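You operate a simulated robot arm through the tools that you are given. There is no shell and no other tool.

Carry out the task below with a simulated robot arm. There is one attempt and no reset: what you move stays moved.

## Task
Get the master gauge out of the blue drawer and stand it on the green mat.
Fine: close the drawer and lock it again with the black key. Where these are worked on the way, their far stop is far enough and under half their travel is too little: black key, blue drawer.

Only the result counts: the job must be done as asked and must still hold three seconds after the hand-in. Knocking over, shifting, dropping, spilling or breaking anything else fails it.

## Robot
A 6-joint arm with a two-finger gripper, fixed in place. Base frame: the origin is at the foot of the arm, x ahead of it, y to its left, z up. Readings come in mm, rad, newtons and seconds.
Its first joint turns from -2.897 to 2.897 rad. Payload 2.54 kg.
The TCP is the grasp point between the finger pads, 30 mm short of the fingertips. In the tool frame z runs along the fingers and y along their closing line. Largest opening 116 mm; the body of the gripper starts 95 mm behind the TCP.
Orientation is that of the tool frame in the base frame, as a unit quaternion [x, y, z, w]. With the fingers straight down and closing along the base's y, the tool's x points along the base's -x, its y along +y and its z along -z.

## Interface
- The arm moves only by the tool apply_moves. Its argument "deltas" is a list of rows, each an object (a shift or turn left out is 0, a gripper value left out holds the last) with "linear": the shift along the tool's x, y, z in mm, a list of three; "delta_rot": the turn, a rotation vector about the tool's x, y, z in rad, a list of three; "gripper": the finger opening in mm, from 0 to 116. In form: [{"linear": [x, y, z], "delta_rot": [rx, ry, rz], "gripper": gripper}, ...]. A call has 1 to 20 rows; each row shifts and turns the commanded pose from where the row before left it, along the tool's axes as they then stand. Rows are played at 5 a second. More than 50 mm and 0.15 rad between two rows, or a gripper value outside its range, and nothing of the call is played. Where a pose cannot be reached the arm comes as near as it can. A force on the tool above 90 N (or 10 N above the force at the start of the call, whichever is more), or a blocked arm, ends the call early, and 0.2 s more pass. The fingers move at their own pace (about 72 mm/s each) and stop on an object; they squeeze with about 41 N. The grip force told is the motor's: it shows also when the fingers shut on nothing. Time passes only in rows, and 0.2 s behind the last, so rows that do not move let the fingers close. It gives the time, the measured TCP pose, the force on the tool (base axes), the opening and the grip force at its end, in the units of the frame above (readings bear some noise), with the torque about the TCP (base axes, N m) and any sound that the robot's microphone picked up.
- Cameras (640 x 400 px; columns grow to the right, rows downward): "scene" is fixed at [219.3, 648.4, 1437.3]; the picture's right is [-0.72, -0.70, 0.00], its down [-0.55, 0.56, -0.62] and it looks along [0.43, -0.45, -0.78] (base axes); focal length 318 px, centre (320, 200). "wrist" rides on the gripper at [69, -15, -122] in the tool frame; the picture's right is [0.21, 0.98, 0.00], its down [-0.83, 0.18, -0.53] and it looks along [-0.52, 0.11, 0.85] (tool axes); focal length 251 px, centre (320, 200). There is no depth. A picture from a camera that has moved, and an enlarged one, comes with that camera's place and axes in the base frame and with its lens.
- snapshot(camera): a new picture of that camera. It takes no simulated time.
- zoom(camera, box): a new picture of the part [left, top, right, bottom] of that camera's present view, enlarged. It takes no simulated time.
- hand_in(): hands the job in; it is judged then, once.

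Nothing tells you positions but the pictures and the camera data. Unless the task says otherwise, let go and move clear before handing in.

The tools are called after "Request:" as a command line: name --argument value ..., lists and objects as JSON in quotes. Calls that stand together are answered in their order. apply_moves: Moves the arm, as the interface text tells. Its arguments: {"type":"object","properties":{"deltas":{"type":"array","items":{"type":"object","properties":{"linear":{"type":"array","items":{"type":"number"}},"delta_rot":{"type":"array","items":{"type":"number"}},"gripper":{"type":"number"}}}}},"required":["deltas"]} The other tools are called the same way: snapshot (camera) takes a picture; zoom (camera, box) takes an enlarged picture of a part of a camera's view; hand_in () hands the job in.

At the start:

```text
time: 0.0
tcp_pos: [343.6, 244.4, 1131.7]
orientation: [0.0, 1.0, 0.0, 0.0]
ft_force: [0.1, -0.6, -0.1]
ft_torque: [0.01, 0.0, -0.02]
gripper_width: 116.1
gripper_force: 0.0
```

scene: 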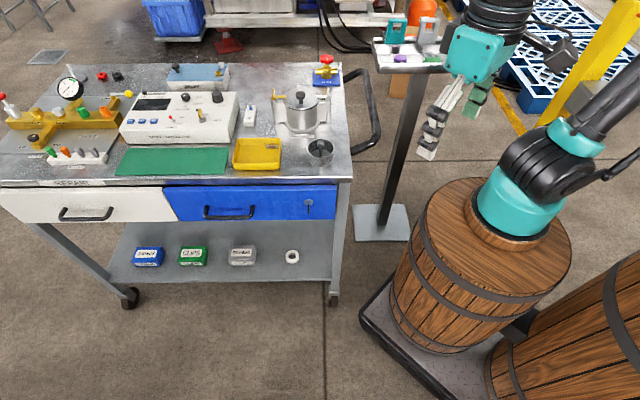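
wrist: 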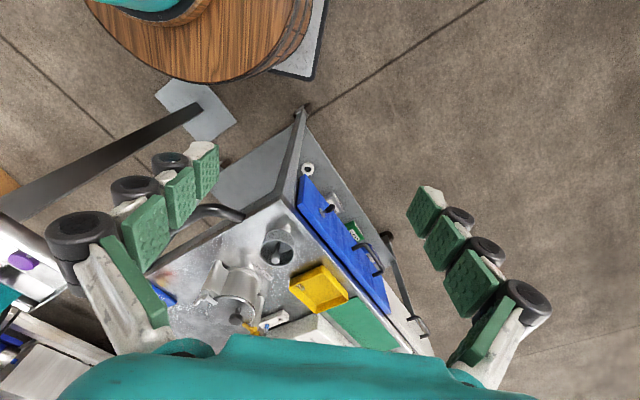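

I see a bench cart with a blue drawer (with key lock on its right), a green mat on top, and the arm on a barrel. I'll look closer at the drawer, key, and mat before moving.

Request:
zoom --camera "scene" --box '[150, 130, 390, 280]'

Request:
zoom --camera "scene" --box '[0, 50, 240, 200]'

Request:
zoom --camera "scene" --box '[220, 50, 380, 150]'

Request:
zoom --camera "wrist" --box '[180, 100, 480, 360]'

```text
2.67 times, centred on (270, 205) of scene
camera zoom: at [219.3, 648.4, 1437.3], right [-0.72, -0.7, 0.0], down [-0.55, 0.56, -0.62], along [0.43, -0.45, -0.78], focal length 848 px, centre (453, 187)
```

zoom: 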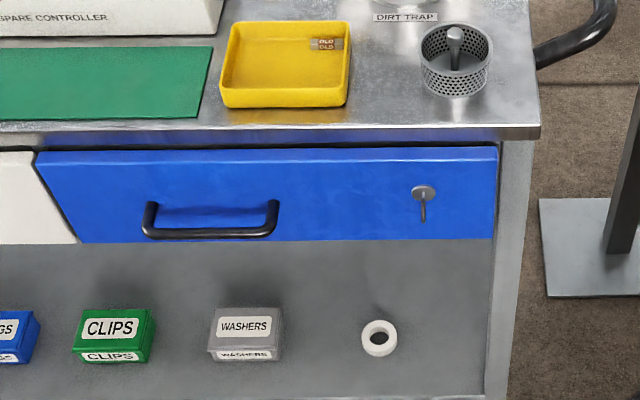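

```text
2.67 times, centred on (120, 125) of scene
camera zoom: at [219.3, 648.4, 1437.3], right [-0.72, -0.7, 0.0], down [-0.55, 0.56, -0.62], along [0.43, -0.45, -0.78], focal length 848 px, centre (853, 400)
```

zoom: 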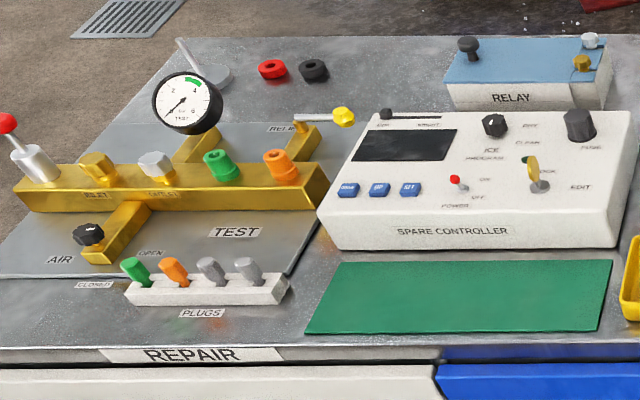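

```text
4.00 times, centred on (300, 100) of scene
camera zoom: at [219.3, 648.4, 1437.3], right [-0.72, -0.7, 0.0], down [-0.55, 0.56, -0.62], along [0.43, -0.45, -0.78], focal length 1272 px, centre (400, 600)
```

zoom: 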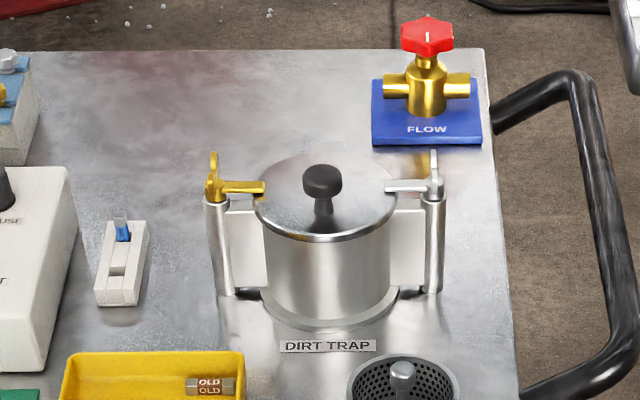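

```text
1.54 times, centred on (330, 230) of wrist
camera zoom: at [274.2, 230.2, 1252.9], right [-0.21, 0.98, 0.0], down [0.83, 0.18, 0.53], along [0.52, 0.12, -0.85], focal length 387 px, centre (305, 154)
```

zoom: 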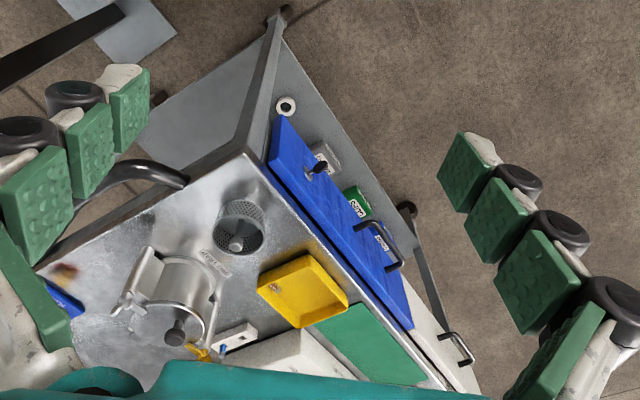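

The cart is rotated about 45° to the base, its top near z≈880 mm, and the drawer lock sits near (577, 314, 800). I'll zoom in further on the lock, handle and neighbouring items.

Request:
zoom --camera "scene" --box '[280, 180, 344, 220]'

Request:
zoom --camera "scene" --box '[190, 180, 270, 230]'

Request:
zoom --camera "wrist" --box '[290, 160, 450, 260]'

Request:
zoom --camera "scene" --box '[360, 0, 520, 100]'

Request:
zoom --camera "scene" --box '[100, 130, 340, 280]'

```text
10.00 times, centred on (312, 200) of scene
camera zoom: at [219.3, 648.4, 1437.3], right [-0.72, -0.7, 0.0], down [-0.55, 0.56, -0.62], along [0.43, -0.45, -0.78], focal length 3179 px, centre (400, 200)
```

zoom: 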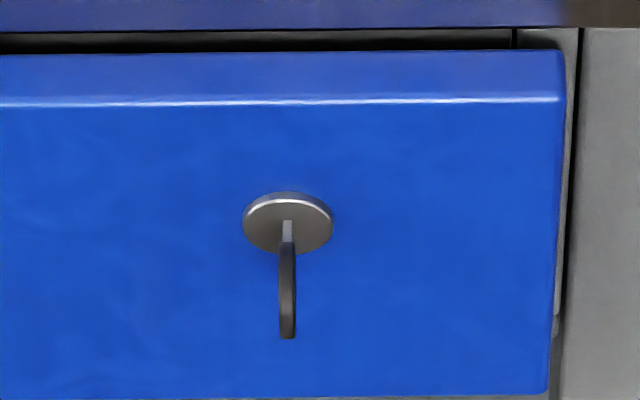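

```text
8.00 times, centred on (230, 205) of scene
camera zoom: at [219.3, 648.4, 1437.3], right [-0.72, -0.7, 0.0], down [-0.55, 0.56, -0.62], along [0.43, -0.45, -0.78], focal length 2543 px, centre (1040, 160)
```

zoom: 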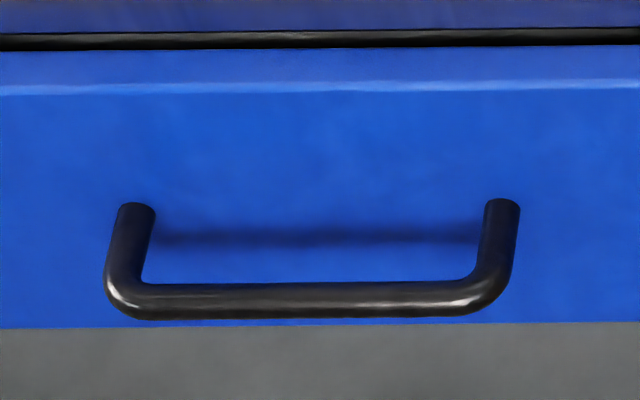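

```text
4.00 times, centred on (370, 210) of wrist
camera zoom: at [274.2, 230.2, 1252.9], right [-0.21, 0.98, 0.0], down [0.83, 0.18, 0.53], along [0.52, 0.12, -0.85], focal length 1006 px, centre (120, 160)
```

zoom: 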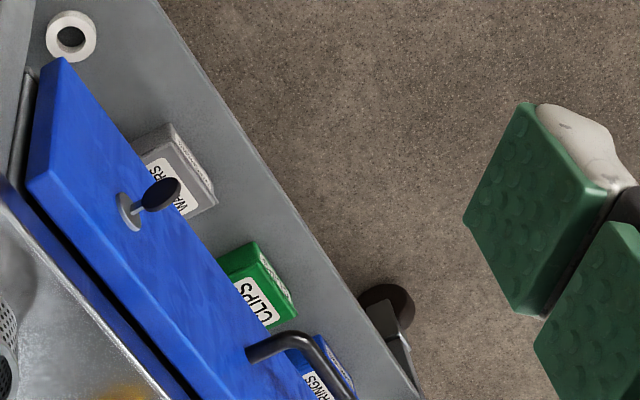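

```text
4.00 times, centred on (440, 50) of scene
camera zoom: at [219.3, 648.4, 1437.3], right [-0.72, -0.7, 0.0], down [-0.55, 0.56, -0.62], along [0.43, -0.45, -0.78], focal length 1272 px, centre (-160, 800)
```

zoom: 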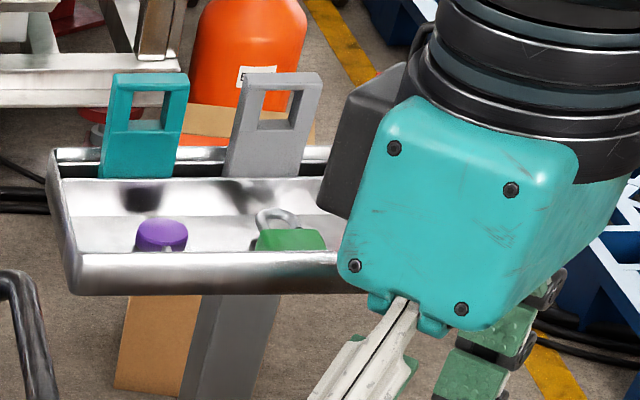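

```text
2.67 times, centred on (220, 205) of scene
camera zoom: at [219.3, 648.4, 1437.3], right [-0.72, -0.7, 0.0], down [-0.55, 0.56, -0.62], along [0.43, -0.45, -0.78], focal length 848 px, centre (587, 187)
```

zoom: 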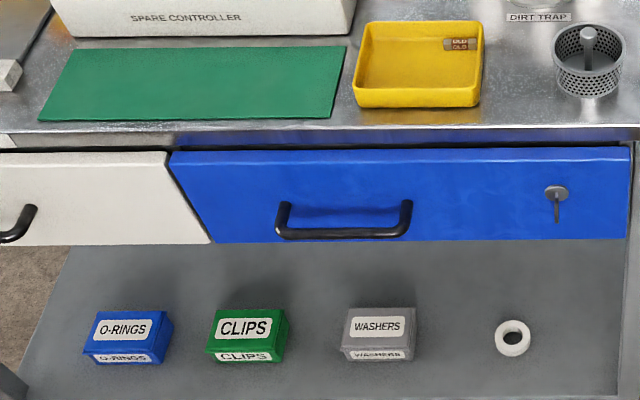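

The key has a black bow standing vertically in the lock, and the drawer front normal points roughly along (-0.71, 0.71). First I'll yaw the tool 45° to align with the drawer, checking that the arm follows.

Request:
apply_moves --deltas '[{"delta_rot": [0, 0, 0.131]}, {"delta_rot": [0, 0, 0.131]}, {"delta_rot": [0, 0, 0.131]}, {"delta_rot": [0, 0, 0.131]}, {"delta_rot": [0, 0, 0.131]}, {"delta_rot": [0, 0, 0.1304]}, {}]'

```text
time: 1.6
tcp_pos: [343.7, 245.5, 1131.3]
orientation: [0.383, 0.924, 0.001, 0.0]
ft_force: [-0.5, 0.1, -0.1]
ft_torque: [-0.01, 0.01, -0.02]
gripper_width: 115.9
gripper_force: 0.0
```

The yaw went as expected. Next I'll slide along the drawer front to opposite the key, staying high, then pitch the tool toward horizontal.

Request:
apply_moves --deltas '[{"linear": [0, 36, 20]}, {"linear": [0, 36, 20]}, {"linear": [0, 36, 20]}, {"linear": [0, 36, 20]}, {"linear": [0, 36, 20]}, {"linear": [0, 35, 20]}, {}]'

Request:
apply_moves --deltas '[{"delta_rot": [0, -0.1428, 0]}, {"delta_rot": [0, -0.1428, 0]}, {"delta_rot": [0, -0.1428, 0]}, {"delta_rot": [0, -0.1428, 0]}, {"delta_rot": [0, -0.1428, 0]}, {}]'

Request:
snapshot --camera "scene"

Request:
snapshot --camera "wrist"

```text
time: 3.2
tcp_pos: [494.1, 394.4, 1010.5]
orientation: [0.382, 0.924, 0.0, -0.002]
ft_force: [-0.4, 0.4, 0.2]
ft_torque: [-0.02, -0.03, 0.01]
gripper_width: 116.1
gripper_force: 0.1
```

```text
time: 4.6
tcp_pos: [494.6, 397.7, 1010.7]
orientation: [0.358, 0.865, -0.134, 0.324]
ft_force: [-0.5, 0.2, 0.8]
ft_torque: [-0.01, 0.0, -0.02]
gripper_width: 116.1
gripper_force: 0.1
```

```text
taken
```

scene: 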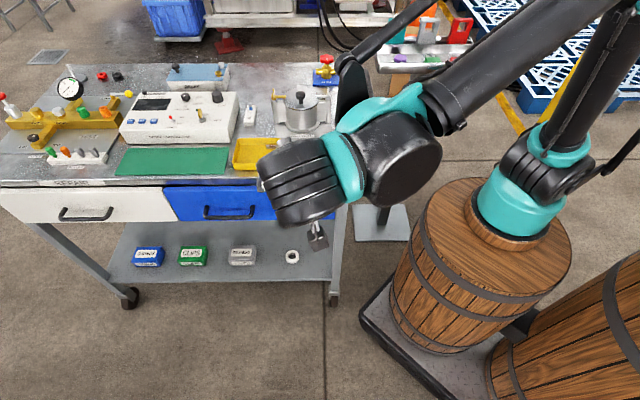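

```text
taken
camera wrist: at [391.4, 480.7, 1057.3], right [0.58, 0.81, -0.14], down [0.32, -0.07, 0.94], along [0.75, -0.59, -0.3], focal length 251 px, centre (320, 200)
```

wrist: 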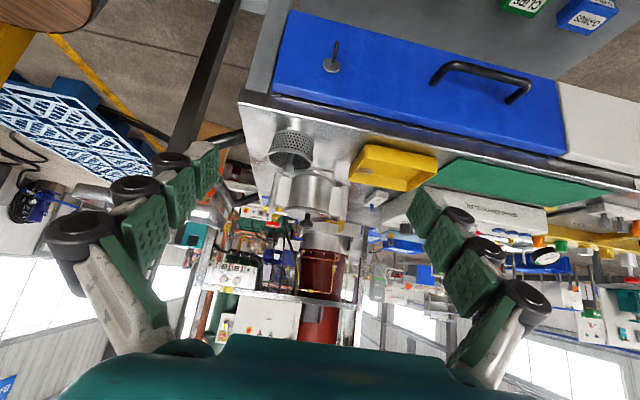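

The arm follows well and the wrist view (upside-down) shows the drawer, key and handle clearly. I'll zoom to refine positions.

Request:
zoom --camera "wrist" --box '[260, 0, 420, 100]'

Request:
zoom --camera "wrist" --box '[400, 20, 600, 145]'

```text
4.00 times, centred on (340, 50) of wrist
camera zoom: at [391.4, 480.7, 1057.3], right [0.58, 0.81, -0.14], down [0.32, -0.07, 0.94], along [0.75, -0.59, -0.3], focal length 1006 px, centre (240, 800)
```

zoom: 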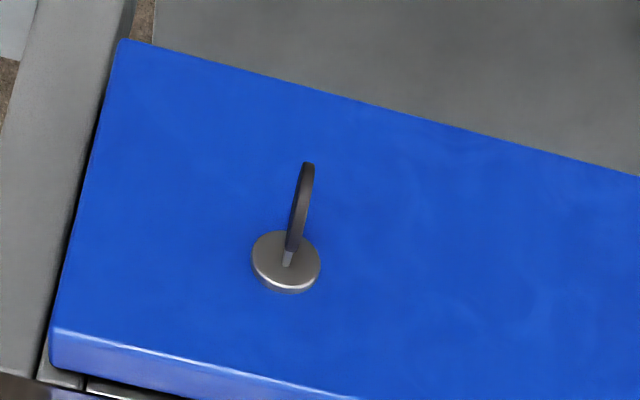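

```text
3.20 times, centred on (500, 82) of wrist
camera zoom: at [391.4, 480.7, 1057.3], right [0.58, 0.81, -0.14], down [0.32, -0.07, 0.94], along [0.75, -0.59, -0.3], focal length 805 px, centre (-256, 576)
```

zoom: 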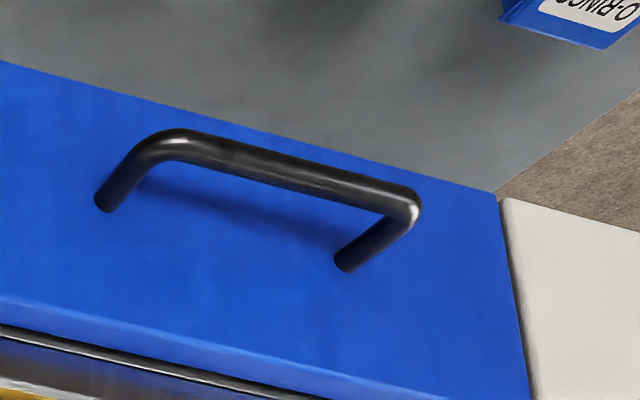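

The key escutcheon is roughly at (590, 305, 790). I'll finish pitching to horizontal, then lower toward the key's height with a safe standoff.

Request:
apply_moves --deltas '[{"delta_rot": [0, -0.1428, 0]}, {"delta_rot": [0, -0.1428, 0]}, {"delta_rot": [0, -0.1428, 0]}, {"delta_rot": [0, -0.1428, 0]}, {"delta_rot": [0, -0.1428, 0]}, {"delta_rot": [0, -0.1428, 0]}, {}]'

Request:
apply_moves --deltas '[{"linear": [35, 0, 0]}, {"linear": [35, 0, 0]}, {"linear": [35, 0, 0]}, {"linear": [35, 0, 0]}, {}]'

Request:
snapshot --camera "scene"

Request:
snapshot --camera "wrist"

```text
time: 6.2
tcp_pos: [589.9, 368.6, 1010.9]
orientation: [0.267, 0.655, -0.268, 0.655]
ft_force: [0.4, 0.2, 0.4]
ft_torque: [0.02, -0.03, -0.02]
gripper_width: 116.0
gripper_force: 0.1
out of reach, approached as far as the arm can: row 2, 3, 4, 5, 6
```

```text
time: 7.4
tcp_pos: [590.8, 371.3, 870.3]
orientation: [0.269, 0.655, -0.268, 0.654]
ft_force: [-0.1, 0.5, 0.5]
ft_torque: [0.0, 0.0, 0.01]
gripper_width: 115.9
gripper_force: 0.0
```

```text
taken
```

scene: 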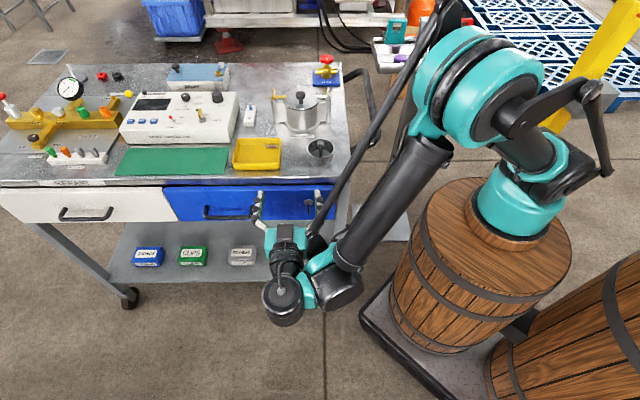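

```text
taken
camera wrist: at [493.2, 446.0, 801.1], right [0.69, 0.69, -0.21], down [-0.25, 0.5, 0.83], along [0.68, -0.51, 0.52], focal length 251 px, centre (320, 200)
```

wrist: 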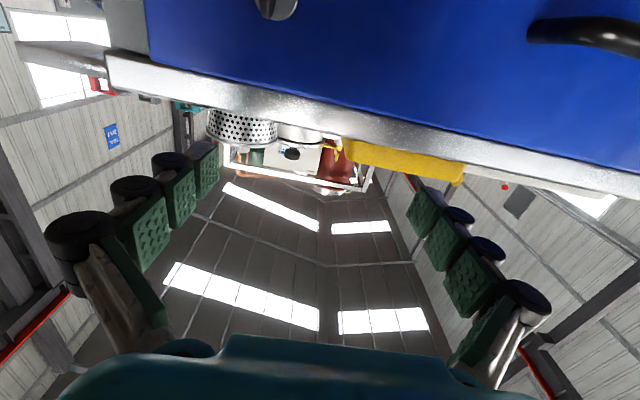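

The horizontal orientation was only reachable closer to the drawer, so the TCP sits at (591, 371, 870), about 50 mm off the drawer face and 45 mm left of the key. I'll try backing off along the tool axis before aligning sideways and descending.

Request:
apply_moves --deltas '[{"linear": [0, 0, -20]}, {"linear": [0, 0, -20]}, {}]'

Request:
snapshot --camera "wrist"

```text
time: 8.2
tcp_pos: [595.0, 389.3, 870.7]
orientation: [0.268, 0.655, -0.267, 0.654]
ft_force: [-0.4, 0.6, 0.3]
ft_torque: [0.01, 0.02, 0.0]
gripper_width: 116.0
gripper_force: 0.0
out of reach, approached as far as the arm can: row 1, 2
```

```text
taken
camera wrist: at [496.3, 463.5, 802.1], right [0.68, 0.7, -0.21], down [-0.25, 0.5, 0.83], along [0.68, -0.51, 0.52], focal length 251 px, centre (320, 200)
```

wrist: 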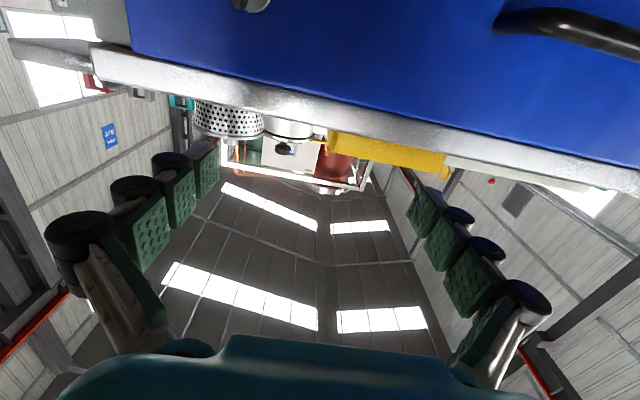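

Backing off is limited by a joint, so I'll instead slide sideways at this height (above the key) until the key lies between the open fingers, then check.

Request:
apply_moves --deltas '[{"linear": [0, -15, 0]}, {"linear": [0, -15, 0]}, {"linear": [0, -15, 0]}, {"linear": [0, -15, 0]}, {}]'

Request:
snapshot --camera "wrist"

Request:
snapshot --camera "scene"

```text
time: 9.4
tcp_pos: [578.0, 336.8, 870.6]
orientation: [0.269, 0.655, -0.268, 0.654]
ft_force: [-1.6, -0.7, -0.5]
ft_torque: [0.01, -0.02, -0.02]
gripper_width: 116.0
gripper_force: 0.0
out of reach, approached as far as the arm can: row 1, 2, 3, 4
```

```text
taken
camera wrist: at [480.7, 412.0, 801.7], right [0.69, 0.7, -0.21], down [-0.25, 0.5, 0.83], along [0.68, -0.51, 0.52], focal length 251 px, centre (320, 200)
```

wrist: 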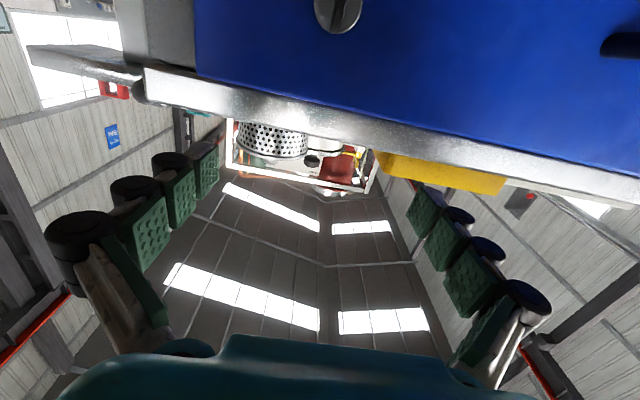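

```text
taken
```

scene: 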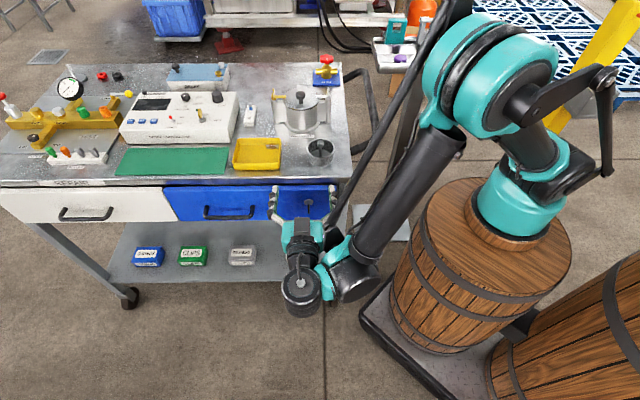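

I'm at the edge of a joint limit with the fingers close to the drawer face. I'll look closely at the arm posture and the clearance before choosing the approach angle.

Request:
zoom --camera "scene" --box '[240, 160, 400, 320]'

Request:
zoom --camera "scene" --box '[380, 0, 640, 260]'

```text
2.50 times, centred on (320, 240) of scene
camera zoom: at [219.3, 648.4, 1437.3], right [-0.72, -0.7, 0.0], down [-0.55, 0.56, -0.62], along [0.43, -0.45, -0.78], focal length 795 px, centre (320, 100)
```

zoom: 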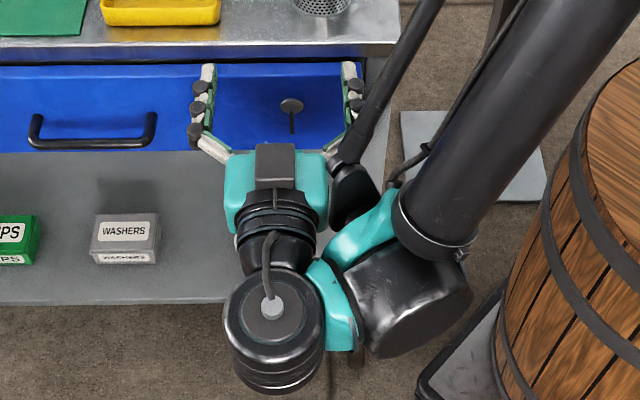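

```text
1.54 times, centred on (510, 130) of scene
camera zoom: at [219.3, 648.4, 1437.3], right [-0.72, -0.7, 0.0], down [-0.55, 0.56, -0.62], along [0.43, -0.45, -0.78], focal length 489 px, centre (28, 308)
```

zoom: 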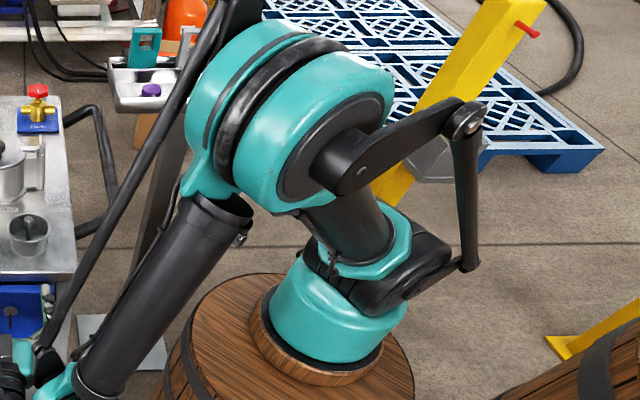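

The limit looks like the first joint's range: with a horizontal tool the wrist ends up too far around. A downward tilt relaxes it. I'll raise slightly, pitch to 45° below horizontal, then back off and look at the key.

Request:
apply_moves --deltas '[{"linear": [-25, 0, 0]}, {"linear": [-25, 0, 0]}, {"delta_rot": [0, 0.1309, 0]}, {"delta_rot": [0, 0.1309, 0]}, {"delta_rot": [0, 0.1309, 0]}, {"delta_rot": [0, 0.1309, 0]}, {"delta_rot": [0, 0.1309, 0]}, {"delta_rot": [0, 0.1309, 0]}, {}]'

Request:
snapshot --camera "wrist"

```text
time: 11.4
tcp_pos: [577.9, 335.6, 921.2]
orientation: [0.354, 0.854, -0.146, 0.352]
ft_force: [-0.2, 0.3, 0.3]
ft_torque: [0.01, 0.02, -0.05]
gripper_width: 116.1
gripper_force: 0.1
```

```text
taken
camera wrist: at [471.6, 421.6, 958.4], right [0.58, 0.8, -0.15], down [0.28, -0.02, 0.96], along [0.76, -0.6, -0.23], focal length 251 px, centre (320, 200)
```

wrist: 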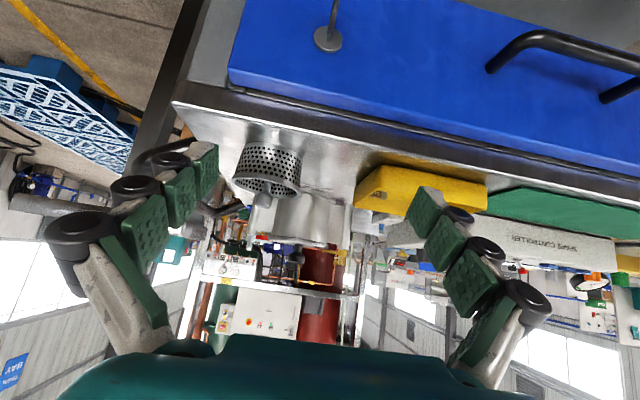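

The tilted pose is reachable. Now I'll retreat ~70 mm outward, centre on the key laterally, and lower to get a good look at the key.

Request:
apply_moves --deltas '[{"linear": [25, -7, -25]}, {"linear": [25, -7, -25]}, {"linear": [20, 0, 20]}, {"linear": [20, 0, 20]}, {"linear": [20, 0, 20]}, {}]'

Request:
snapshot --camera "wrist"

Request:
zoom --camera "scene" --box '[240, 160, 400, 260]'

```text
time: 12.8
tcp_pos: [517.4, 375.5, 836.1]
orientation: [0.354, 0.854, -0.146, 0.353]
ft_force: [-0.2, 0.4, 0.9]
ft_torque: [0.03, 0.0, -0.03]
gripper_width: 116.3
gripper_force: 0.0
```

```text
taken
camera wrist: at [410.7, 460.9, 874.2], right [0.58, 0.8, -0.15], down [0.28, -0.02, 0.96], along [0.76, -0.6, -0.23], focal length 251 px, centre (320, 200)
```

wrist: 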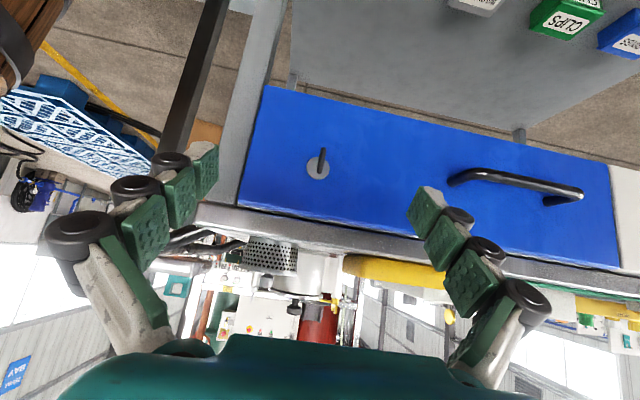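

```text
4.00 times, centred on (320, 210) of scene
camera zoom: at [219.3, 648.4, 1437.3], right [-0.72, -0.7, 0.0], down [-0.55, 0.56, -0.62], along [0.43, -0.45, -0.78], focal length 1272 px, centre (320, 160)
```

zoom: 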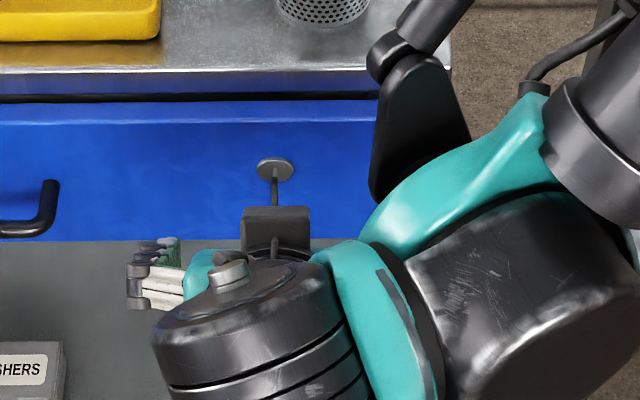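

The key is now nicely centred in the wrist view. I'll zoom in for precise bearings.

Request:
zoom --camera "wrist" --box '[280, 130, 360, 180]'

Request:
zoom --camera "wrist" --box '[420, 130, 640, 270]'

Request:
zoom --camera "wrist" --box '[220, 70, 420, 230]'

```text
8.00 times, centred on (320, 155) of wrist
camera zoom: at [410.7, 460.9, 874.2], right [0.58, 0.8, -0.15], down [0.28, -0.02, 0.96], along [0.76, -0.6, -0.23], focal length 2012 px, centre (320, 560)
```

zoom: 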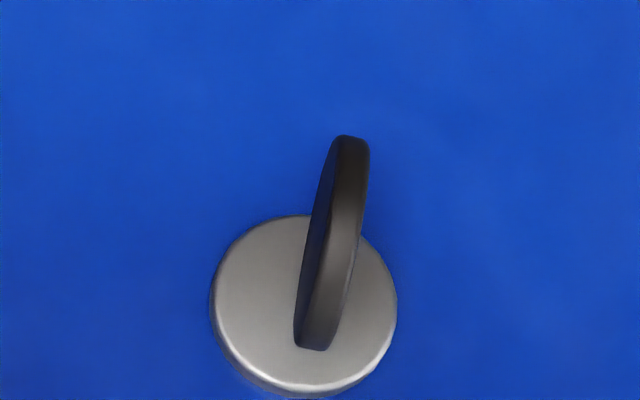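

```text
2.86 times, centred on (530, 200) of wrist
camera zoom: at [410.7, 460.9, 874.2], right [0.58, 0.8, -0.15], down [0.28, -0.02, 0.96], along [0.76, -0.6, -0.23], focal length 718 px, centre (-280, 200)
```

zoom: 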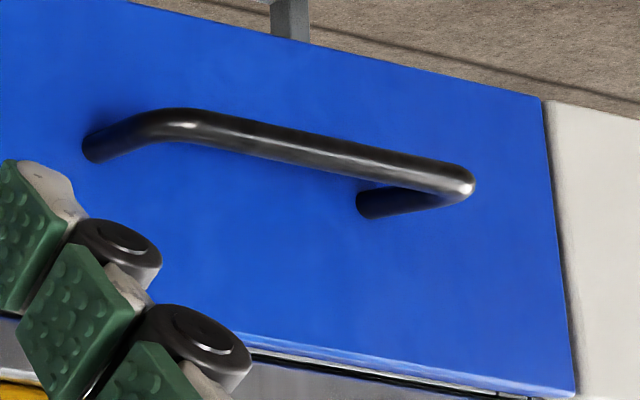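

```text
2.50 times, centred on (320, 150) of wrist
camera zoom: at [410.7, 460.9, 874.2], right [0.58, 0.8, -0.15], down [0.28, -0.02, 0.96], along [0.76, -0.6, -0.23], focal length 629 px, centre (320, 325)
```

zoom: 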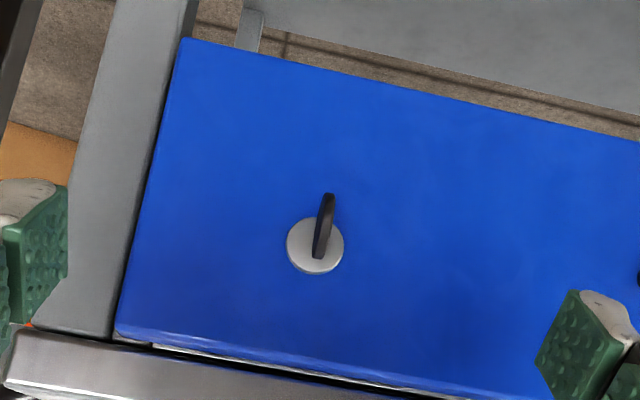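

Key bow is about (e=637, n=-182, z=784) in drawer-aligned coordinates, i.e. a ~25 mm vertical disc. I'll approach with fingers open straddling it, at the 45° tilt.

Request:
apply_moves --deltas '[{"linear": [-7.1, 1.9, 24]}, {"linear": [-7.1, 1.9, 24]}, {"linear": [-7, 1.8, 24]}, {}]'

Request:
snapshot --camera "wrist"

Request:
zoom --camera "wrist" --box '[240, 130, 400, 230]'

Request:
zoom --camera "scene" --box '[240, 150, 400, 250]'

```text
time: 13.8
tcp_pos: [568.5, 332.2, 800.3]
orientation: [0.353, 0.854, -0.146, 0.354]
ft_force: [0.2, -0.3, -0.2]
ft_torque: [-0.02, -0.01, -0.02]
gripper_width: 116.0
gripper_force: 0.1
```

```text
taken
camera wrist: at [462.2, 418.2, 837.2], right [0.58, 0.8, -0.15], down [0.28, -0.02, 0.96], along [0.76, -0.6, -0.23], focal length 251 px, centre (320, 200)
```

wrist: 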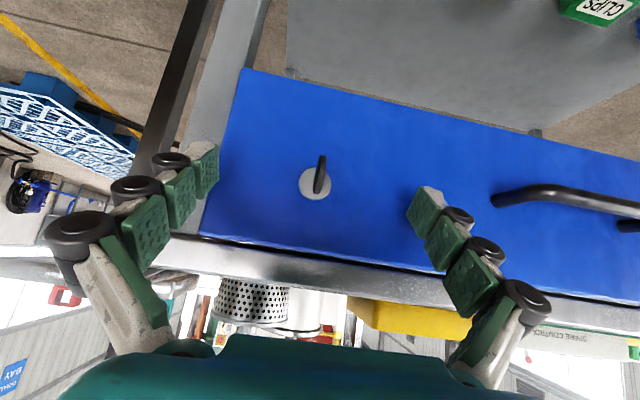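

```text
4.00 times, centred on (320, 180) of wrist
camera zoom: at [462.2, 418.2, 837.2], right [0.58, 0.8, -0.15], down [0.28, -0.02, 0.96], along [0.76, -0.6, -0.23], focal length 1006 px, centre (320, 280)
```

zoom: 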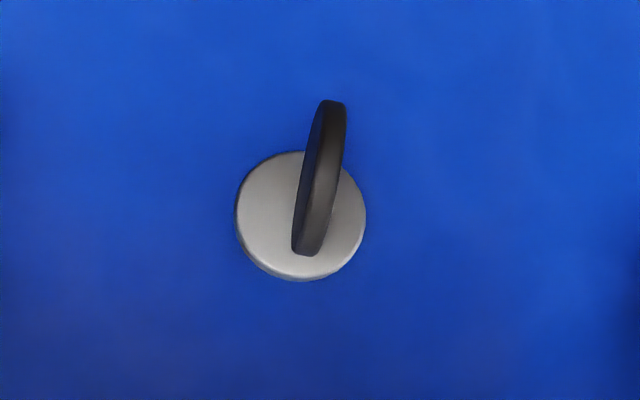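

```text
4.00 times, centred on (320, 200) of scene
camera zoom: at [219.3, 648.4, 1437.3], right [-0.72, -0.7, 0.0], down [-0.55, 0.56, -0.62], along [0.43, -0.45, -0.78], focal length 1272 px, centre (320, 200)
```

zoom: 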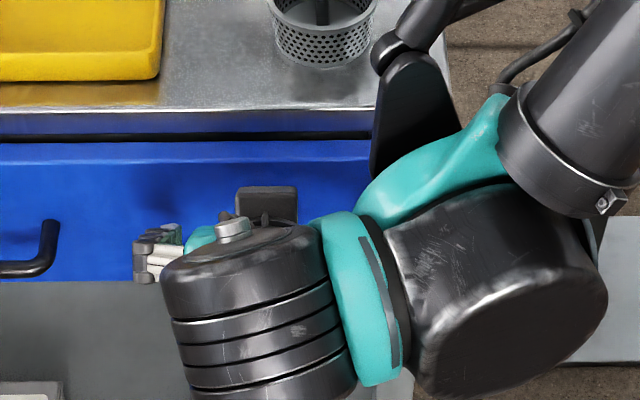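

Alignment is confirmed: bow centre lies on the tool axis ~21 mm ahead. I'll advance 4 mm and close on the bow.

Request:
apply_moves --deltas '[{"linear": [1, 0, 4]}, {"gripper": 30}, {"gripper": 30}, {"gripper": 30}, {"gripper": 0}, {"gripper": 0}, {"gripper": 0}, {"gripper": 0}]'

Request:
zoom --camera "wrist" --box '[240, 130, 400, 230]'

```text
time: 15.6
tcp_pos: [568.4, 331.9, 797.4]
orientation: [0.354, 0.854, -0.146, 0.353]
ft_force: [1.3, 0.6, 0.1]
ft_torque: [-0.07, 0.13, -0.16]
gripper_width: 5.9
gripper_force: 32.2
```

```text
4.00 times, centred on (320, 180) of wrist
camera zoom: at [463.4, 416.8, 834.0], right [0.58, 0.8, -0.15], down [0.28, -0.02, 0.96], along [0.76, -0.6, -0.23], focal length 1006 px, centre (320, 280)
```

zoom: 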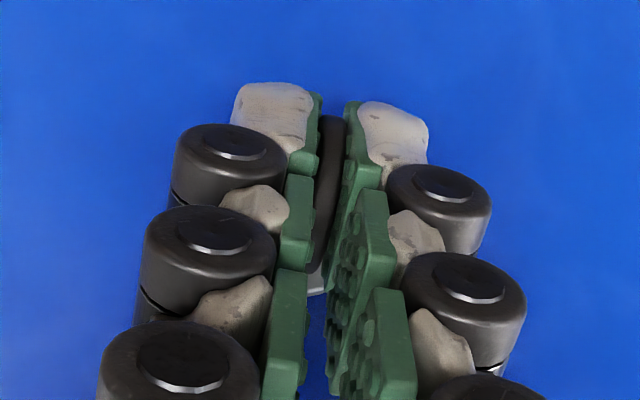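

The bow is gripped (5.9 mm). I'll test a small turn about the key axis one way and watch the reaction torque.

Request:
apply_moves --deltas '[{"linear": [0, 0.8, 0], "delta_rot": [0.0463, 0, -0.0463]}, {"linear": [0, 0.8, 0], "delta_rot": [0.0463, 0, -0.0463]}, {}]'

Request:
zoom --camera "wrist" --box '[240, 130, 400, 230]'

```text
time: 16.4
tcp_pos: [569.6, 331.8, 796.2]
orientation: [0.33, 0.862, -0.202, 0.328]
ft_force: [-6.2, -7.2, -9.1]
ft_torque: [-0.13, -0.03, -0.48]
gripper_width: 5.8
gripper_force: 32.4
```

```text
4.00 times, centred on (320, 180) of wrist
camera zoom: at [468.1, 421.6, 835.8], right [0.56, 0.78, -0.28], down [0.36, 0.07, 0.93], along [0.74, -0.62, -0.24], focal length 1006 px, centre (320, 280)
```

zoom: 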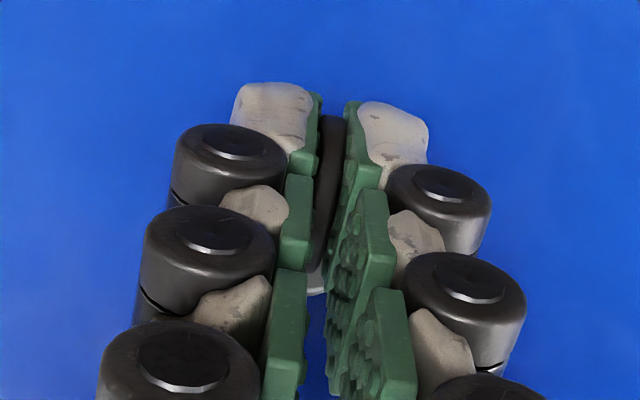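

The key-axis moment is near zero, so the key seems to turn this way; the side force suggests a slight offset. I'll continue in small steps, relieving the side load.

Request:
apply_moves --deltas '[{"linear": [0.35, 0.35, 0.35], "delta_rot": [0.0463, 0, -0.0463]}, {"linear": [0.35, 0.35, 0.35], "delta_rot": [0.0463, 0, -0.0463]}, {}]'

Request:
zoom --camera "wrist" --box '[200, 110, 440, 260]'

Request:
zoom --camera "scene" --box '[240, 150, 400, 250]'

```text
time: 17.2
tcp_pos: [571.4, 332.5, 796.3]
orientation: [0.304, 0.866, -0.256, 0.303]
ft_force: [-5.8, -0.9, 6.5]
ft_torque: [-0.07, 0.06, -0.48]
gripper_width: 6.0
gripper_force: 32.6
```

```text
2.67 times, centred on (320, 185) of wrist
camera zoom: at [472.7, 426.2, 836.2], right [0.53, 0.75, -0.4], down [0.45, 0.15, 0.88], along [0.72, -0.65, -0.25], focal length 670 px, centre (320, 240)
```

zoom: 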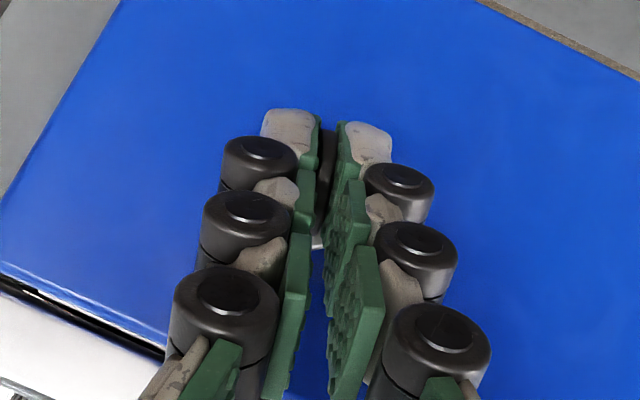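

```text
4.00 times, centred on (320, 200) of scene
camera zoom: at [219.3, 648.4, 1437.3], right [-0.72, -0.7, 0.0], down [-0.55, 0.56, -0.62], along [0.43, -0.45, -0.78], focal length 1272 px, centre (320, 200)
```

zoom: 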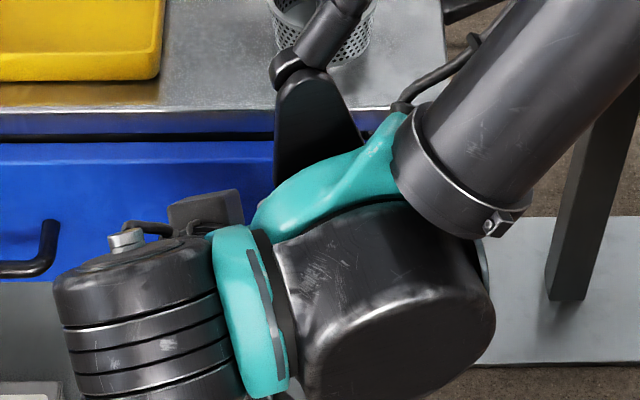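

The key is clearly turning with the gripper (opening unchanged, no resisting moment). I'll keep turning in the same direction.

Request:
apply_moves --deltas '[{"linear": [-0.16, 0.35, -0.16], "delta_rot": [0.0463, 0, -0.0463]}, {"linear": [-0.16, 0.35, -0.16], "delta_rot": [0.0463, 0, -0.0463]}, {"linear": [0, 0.65, 0], "delta_rot": [0.0463, 0, -0.0463]}, {"linear": [0, 0.65, 0], "delta_rot": [0.0463, 0, -0.0463]}, {}]'

Request:
zoom --camera "wrist" --box '[200, 110, 440, 260]'

```text
time: 17.8
tcp_pos: [579.1, 328.6, 797.5]
orientation: [0.276, 0.871, -0.298, 0.277]
ft_force: [-25.3, 16.5, 23.5]
ft_torque: [-0.62, -0.38, -0.53]
gripper_width: 6.1
gripper_force: 32.3
out of reach, approached as far as the arm can: row 2, 3
stopped in row 3: the force on the tool passed its limit at 97 N (the readings are from after the stop); the commanded pose is now the measured one
```

```text
2.67 times, centred on (320, 185) of wrist
camera zoom: at [481.2, 423.2, 839.3], right [0.48, 0.72, -0.5], down [0.52, 0.22, 0.83], along [0.71, -0.65, -0.27], focal length 670 px, centre (320, 240)
```

zoom: 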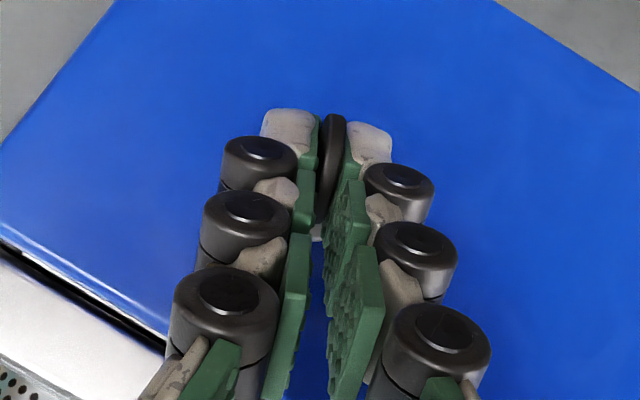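

I hit an arm limit mid-turn (tool heading too far back) and the fingers pressed on the drawer face. I'll back the turn off slightly and pull outward to relieve the load before regripping from a better angle (from below).

Request:
apply_moves --deltas '[{"linear": [1.4, -0.5, -1.4], "delta_rot": [-0.0463, 0, 0.0463]}, {"linear": [1.4, -0.5, -1.4], "delta_rot": [-0.0463, 0, 0.0463]}, {}]'

Request:
zoom --camera "wrist" --box '[200, 110, 440, 260]'

```text
time: 18.6
tcp_pos: [576.3, 328.2, 797.4]
orientation: [0.304, 0.87, -0.242, 0.304]
ft_force: [-14.8, -18.1, 11.7]
ft_torque: [-0.99, -0.57, -0.47]
gripper_width: 5.9
gripper_force: 32.5
```

```text
2.67 times, centred on (320, 185) of wrist
camera zoom: at [476.4, 418.8, 839.2], right [0.52, 0.76, -0.38], down [0.44, 0.14, 0.89], along [0.73, -0.63, -0.27], focal length 670 px, centre (320, 240)
```

zoom: 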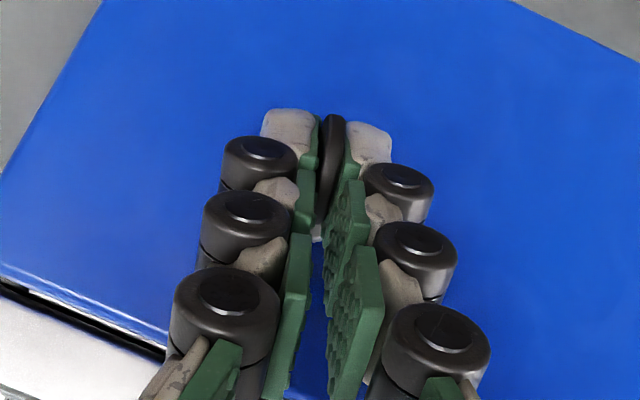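

The inward load is gone; now I'll open the fingers to release the bow and look at where the key stands.

Request:
apply_moves --deltas '[{"gripper": 30}, {"gripper": 60}, {"gripper": 80}, {}]'

Request:
zoom --camera "wrist" --box '[200, 110, 440, 260]'

```text
time: 19.6
tcp_pos: [576.2, 330.4, 797.7]
orientation: [0.303, 0.87, -0.243, 0.303]
ft_force: [-0.5, 0.8, -0.6]
ft_torque: [0.06, 0.0, 0.02]
gripper_width: 80.0
gripper_force: 0.1
```

```text
2.67 times, centred on (320, 185) of wrist
camera zoom: at [476.3, 420.7, 838.6], right [0.52, 0.76, -0.38], down [0.44, 0.14, 0.89], along [0.73, -0.63, -0.27], focal length 670 px, centre (320, 240)
```

zoom: 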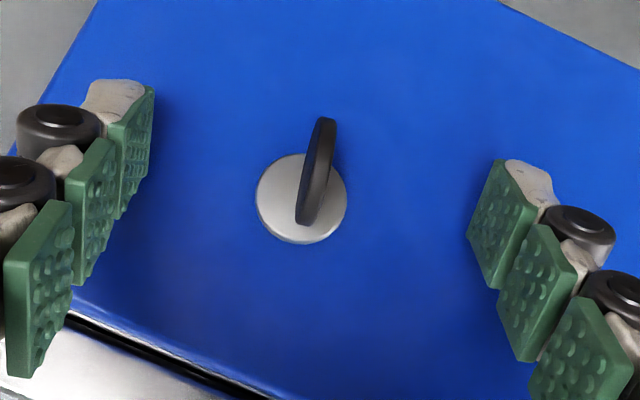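

The key stays turned about 14° and moves freely that way, so that's the unlocking direction. I'll retreat, swing the tool round to approach the bow from below, where the arm has room for the full turn.

Request:
apply_moves --deltas '[{"linear": [0, 0, -35]}, {"linear": [0, 0, -35]}, {"delta_rot": [-0.0787, -0.0279, -0.0813]}, {"delta_rot": [-0.0787, -0.0279, -0.0813]}, {"delta_rot": [-0.0787, -0.0279, -0.0813]}, {"linear": [32, 7.4, 12.3]}, {"linear": [32, 7.4, 12.3]}, {"linear": [32, 7.4, 12.3]}, {}]'

Request:
snapshot --camera "wrist"

Request:
zoom --camera "scene" --box '[240, 150, 400, 250]'

```text
time: 21.6
tcp_pos: [509.6, 390.3, 749.7]
orientation: [0.146, 0.91, -0.186, 0.34]
ft_force: [0.1, 0.1, 0.3]
ft_torque: [-0.02, -0.01, 0.01]
gripper_width: 80.0
gripper_force: 0.0
```

```text
taken
camera wrist: at [384.9, 439.8, 791.8], right [0.23, 0.9, -0.38], down [0.37, 0.28, 0.89], along [0.9, -0.34, -0.27], focal length 251 px, centre (320, 200)
```

wrist: 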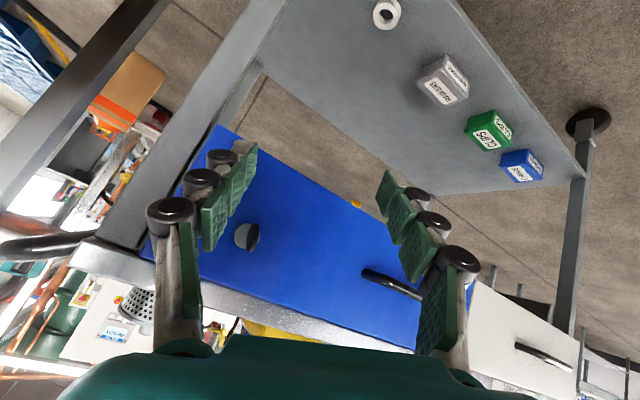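

```text
4.00 times, centred on (320, 200) of scene
camera zoom: at [219.3, 648.4, 1437.3], right [-0.72, -0.7, 0.0], down [-0.55, 0.56, -0.62], along [0.43, -0.45, -0.78], focal length 1272 px, centre (320, 200)
```

zoom: 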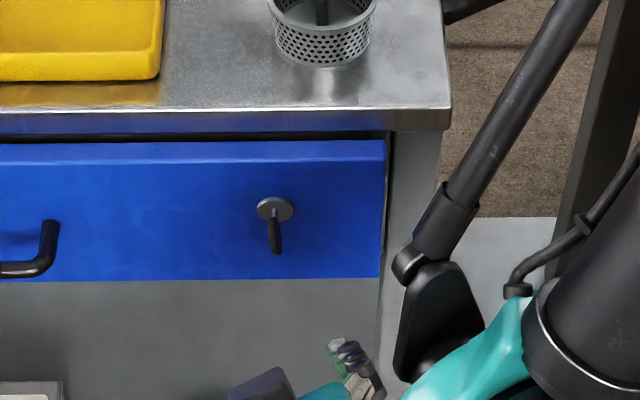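

Pose reached as planned and the key's rotation is visible in the scene view. I'll zoom on the key, then pitch the tool from pointing down to pointing slightly up.

Request:
zoom --camera "scene" --box '[292, 190, 324, 210]'

Request:
apply_moves --deltas '[{"delta_rot": [0, -0.1309, 0]}, {"delta_rot": [0, -0.1309, 0]}, {"delta_rot": [0, -0.1309, 0]}, {"delta_rot": [0, -0.1309, 0]}, {"delta_rot": [0, -0.1309, 0]}, {}]'

```text
16.00 times, centred on (308, 200) of scene
camera zoom: at [219.3, 648.4, 1437.3], right [-0.72, -0.7, 0.0], down [-0.55, 0.56, -0.62], along [0.43, -0.45, -0.78], focal length 5087 px, centre (512, 200)
```

zoom: 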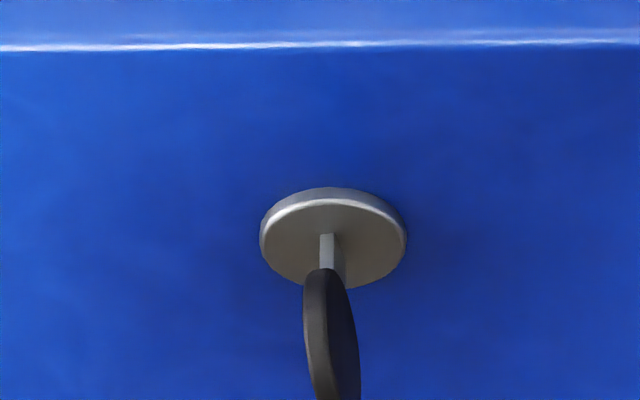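

```text
time: 23.0
tcp_pos: [513.4, 410.2, 763.9]
orientation: [0.08, 0.752, -0.224, 0.615]
ft_force: [0.0, -0.7, 0.6]
ft_torque: [0.01, -0.03, 0.02]
gripper_width: 79.8
gripper_force: 0.1
out of reach, approached as far as the arm can: row 4, 5
```

That route is limited too. A vertical tool is well within the arm's comfort, and the key turns freely, so I'll instead push the bow with closed fingertips from above. First I'll reorient the tool to straight down, aligned with the drawer.

Request:
apply_moves --deltas '[{"delta_rot": [0, 0.1309, 0]}, {"delta_rot": [0, 0.1309, 0]}, {"delta_rot": [0, 0.1309, 0]}, {"delta_rot": [0, 0.1309, 0]}, {"delta_rot": [0, 0.1309, 0]}, {}]'

```text
time: 24.4
tcp_pos: [512.4, 410.4, 763.4]
orientation: [0.147, 0.91, -0.186, 0.339]
ft_force: [-0.3, -0.1, 0.2]
ft_torque: [0.01, -0.02, 0.0]
gripper_width: 80.1
gripper_force: 0.1
```

Request:
apply_moves --deltas '[{"delta_rot": [-0.0123, 0.1141, 0.0632], "gripper": 0}, {"delta_rot": [-0.0123, 0.1141, 0.0632]}, {"delta_rot": [-0.0123, 0.1141, 0.0632]}, {"delta_rot": [-0.0123, 0.1141, 0.0632]}, {"delta_rot": [-0.0123, 0.1141, 0.0632]}, {"delta_rot": [-0.0123, 0.1141, 0.0632]}, {"delta_rot": [-0.0126, 0.1141, 0.0633]}, {}]'

Request:
snapshot --camera "wrist"

Request:
snapshot --camera "scene"

```text
time: 26.2
tcp_pos: [514.1, 409.7, 763.3]
orientation: [0.383, 0.924, 0.001, 0.0]
ft_force: [-0.7, 0.5, -0.3]
ft_torque: [-0.03, 0.0, -0.01]
gripper_width: 0.0
gripper_force: 29.3
```

```text
taken
camera wrist: at [454.7, 449.4, 885.4], right [0.54, 0.84, 0.0], down [0.71, -0.46, 0.53], along [0.45, -0.29, -0.85], focal length 251 px, centre (320, 200)
```

wrist: 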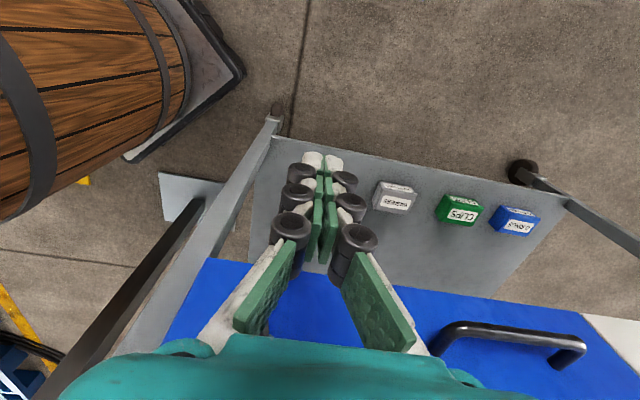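

```text
taken
```

scene: 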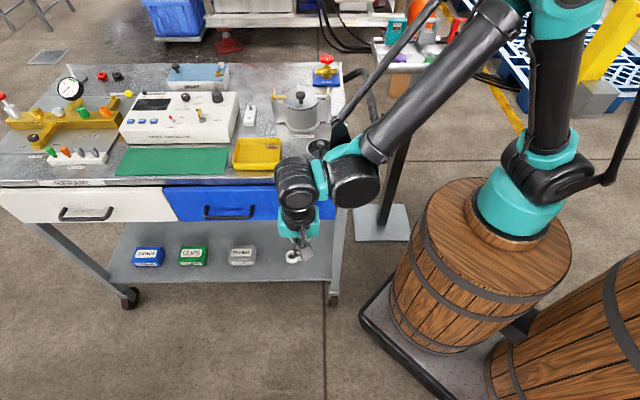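

Tool is vertical with closed fingers. I'll raise, move to the right of the key, go inward to the bow's depth staying above it, then check.

Request:
apply_moves --deltas '[{"linear": [0, -18, -45]}, {"linear": [0, -18, -45]}, {"linear": [-36, 0, 0]}, {"linear": [-36, 0, 0]}, {"linear": [-36, 0, 0]}, {}]'

Request:
snapshot --camera "wrist"

Request:
zoom --camera "scene" --box '[260, 160, 356, 220]'

```text
time: 27.6
tcp_pos: [564.1, 307.1, 853.0]
orientation: [0.384, 0.923, 0.0, 0.0]
ft_force: [0.4, 0.2, -0.2]
ft_torque: [-0.02, -0.01, -0.03]
gripper_width: 0.0
gripper_force: 28.3
```

```text
taken
camera wrist: at [504.1, 346.2, 975.5], right [0.54, 0.84, 0.0], down [0.71, -0.46, 0.53], along [0.45, -0.29, -0.85], focal length 251 px, centre (320, 200)
```

wrist: 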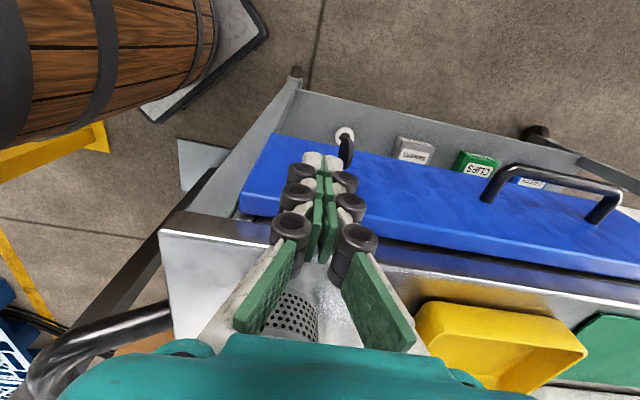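

```text
6.67 times, centred on (308, 190) of scene
camera zoom: at [219.3, 648.4, 1437.3], right [-0.72, -0.7, 0.0], down [-0.55, 0.56, -0.62], along [0.43, -0.45, -0.78], focal length 2120 px, centre (400, 267)
```

zoom: 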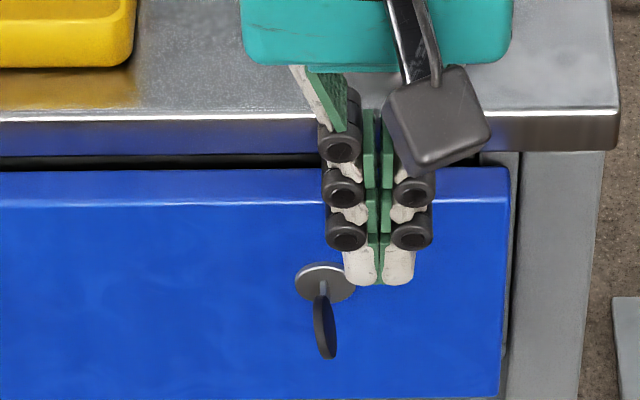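

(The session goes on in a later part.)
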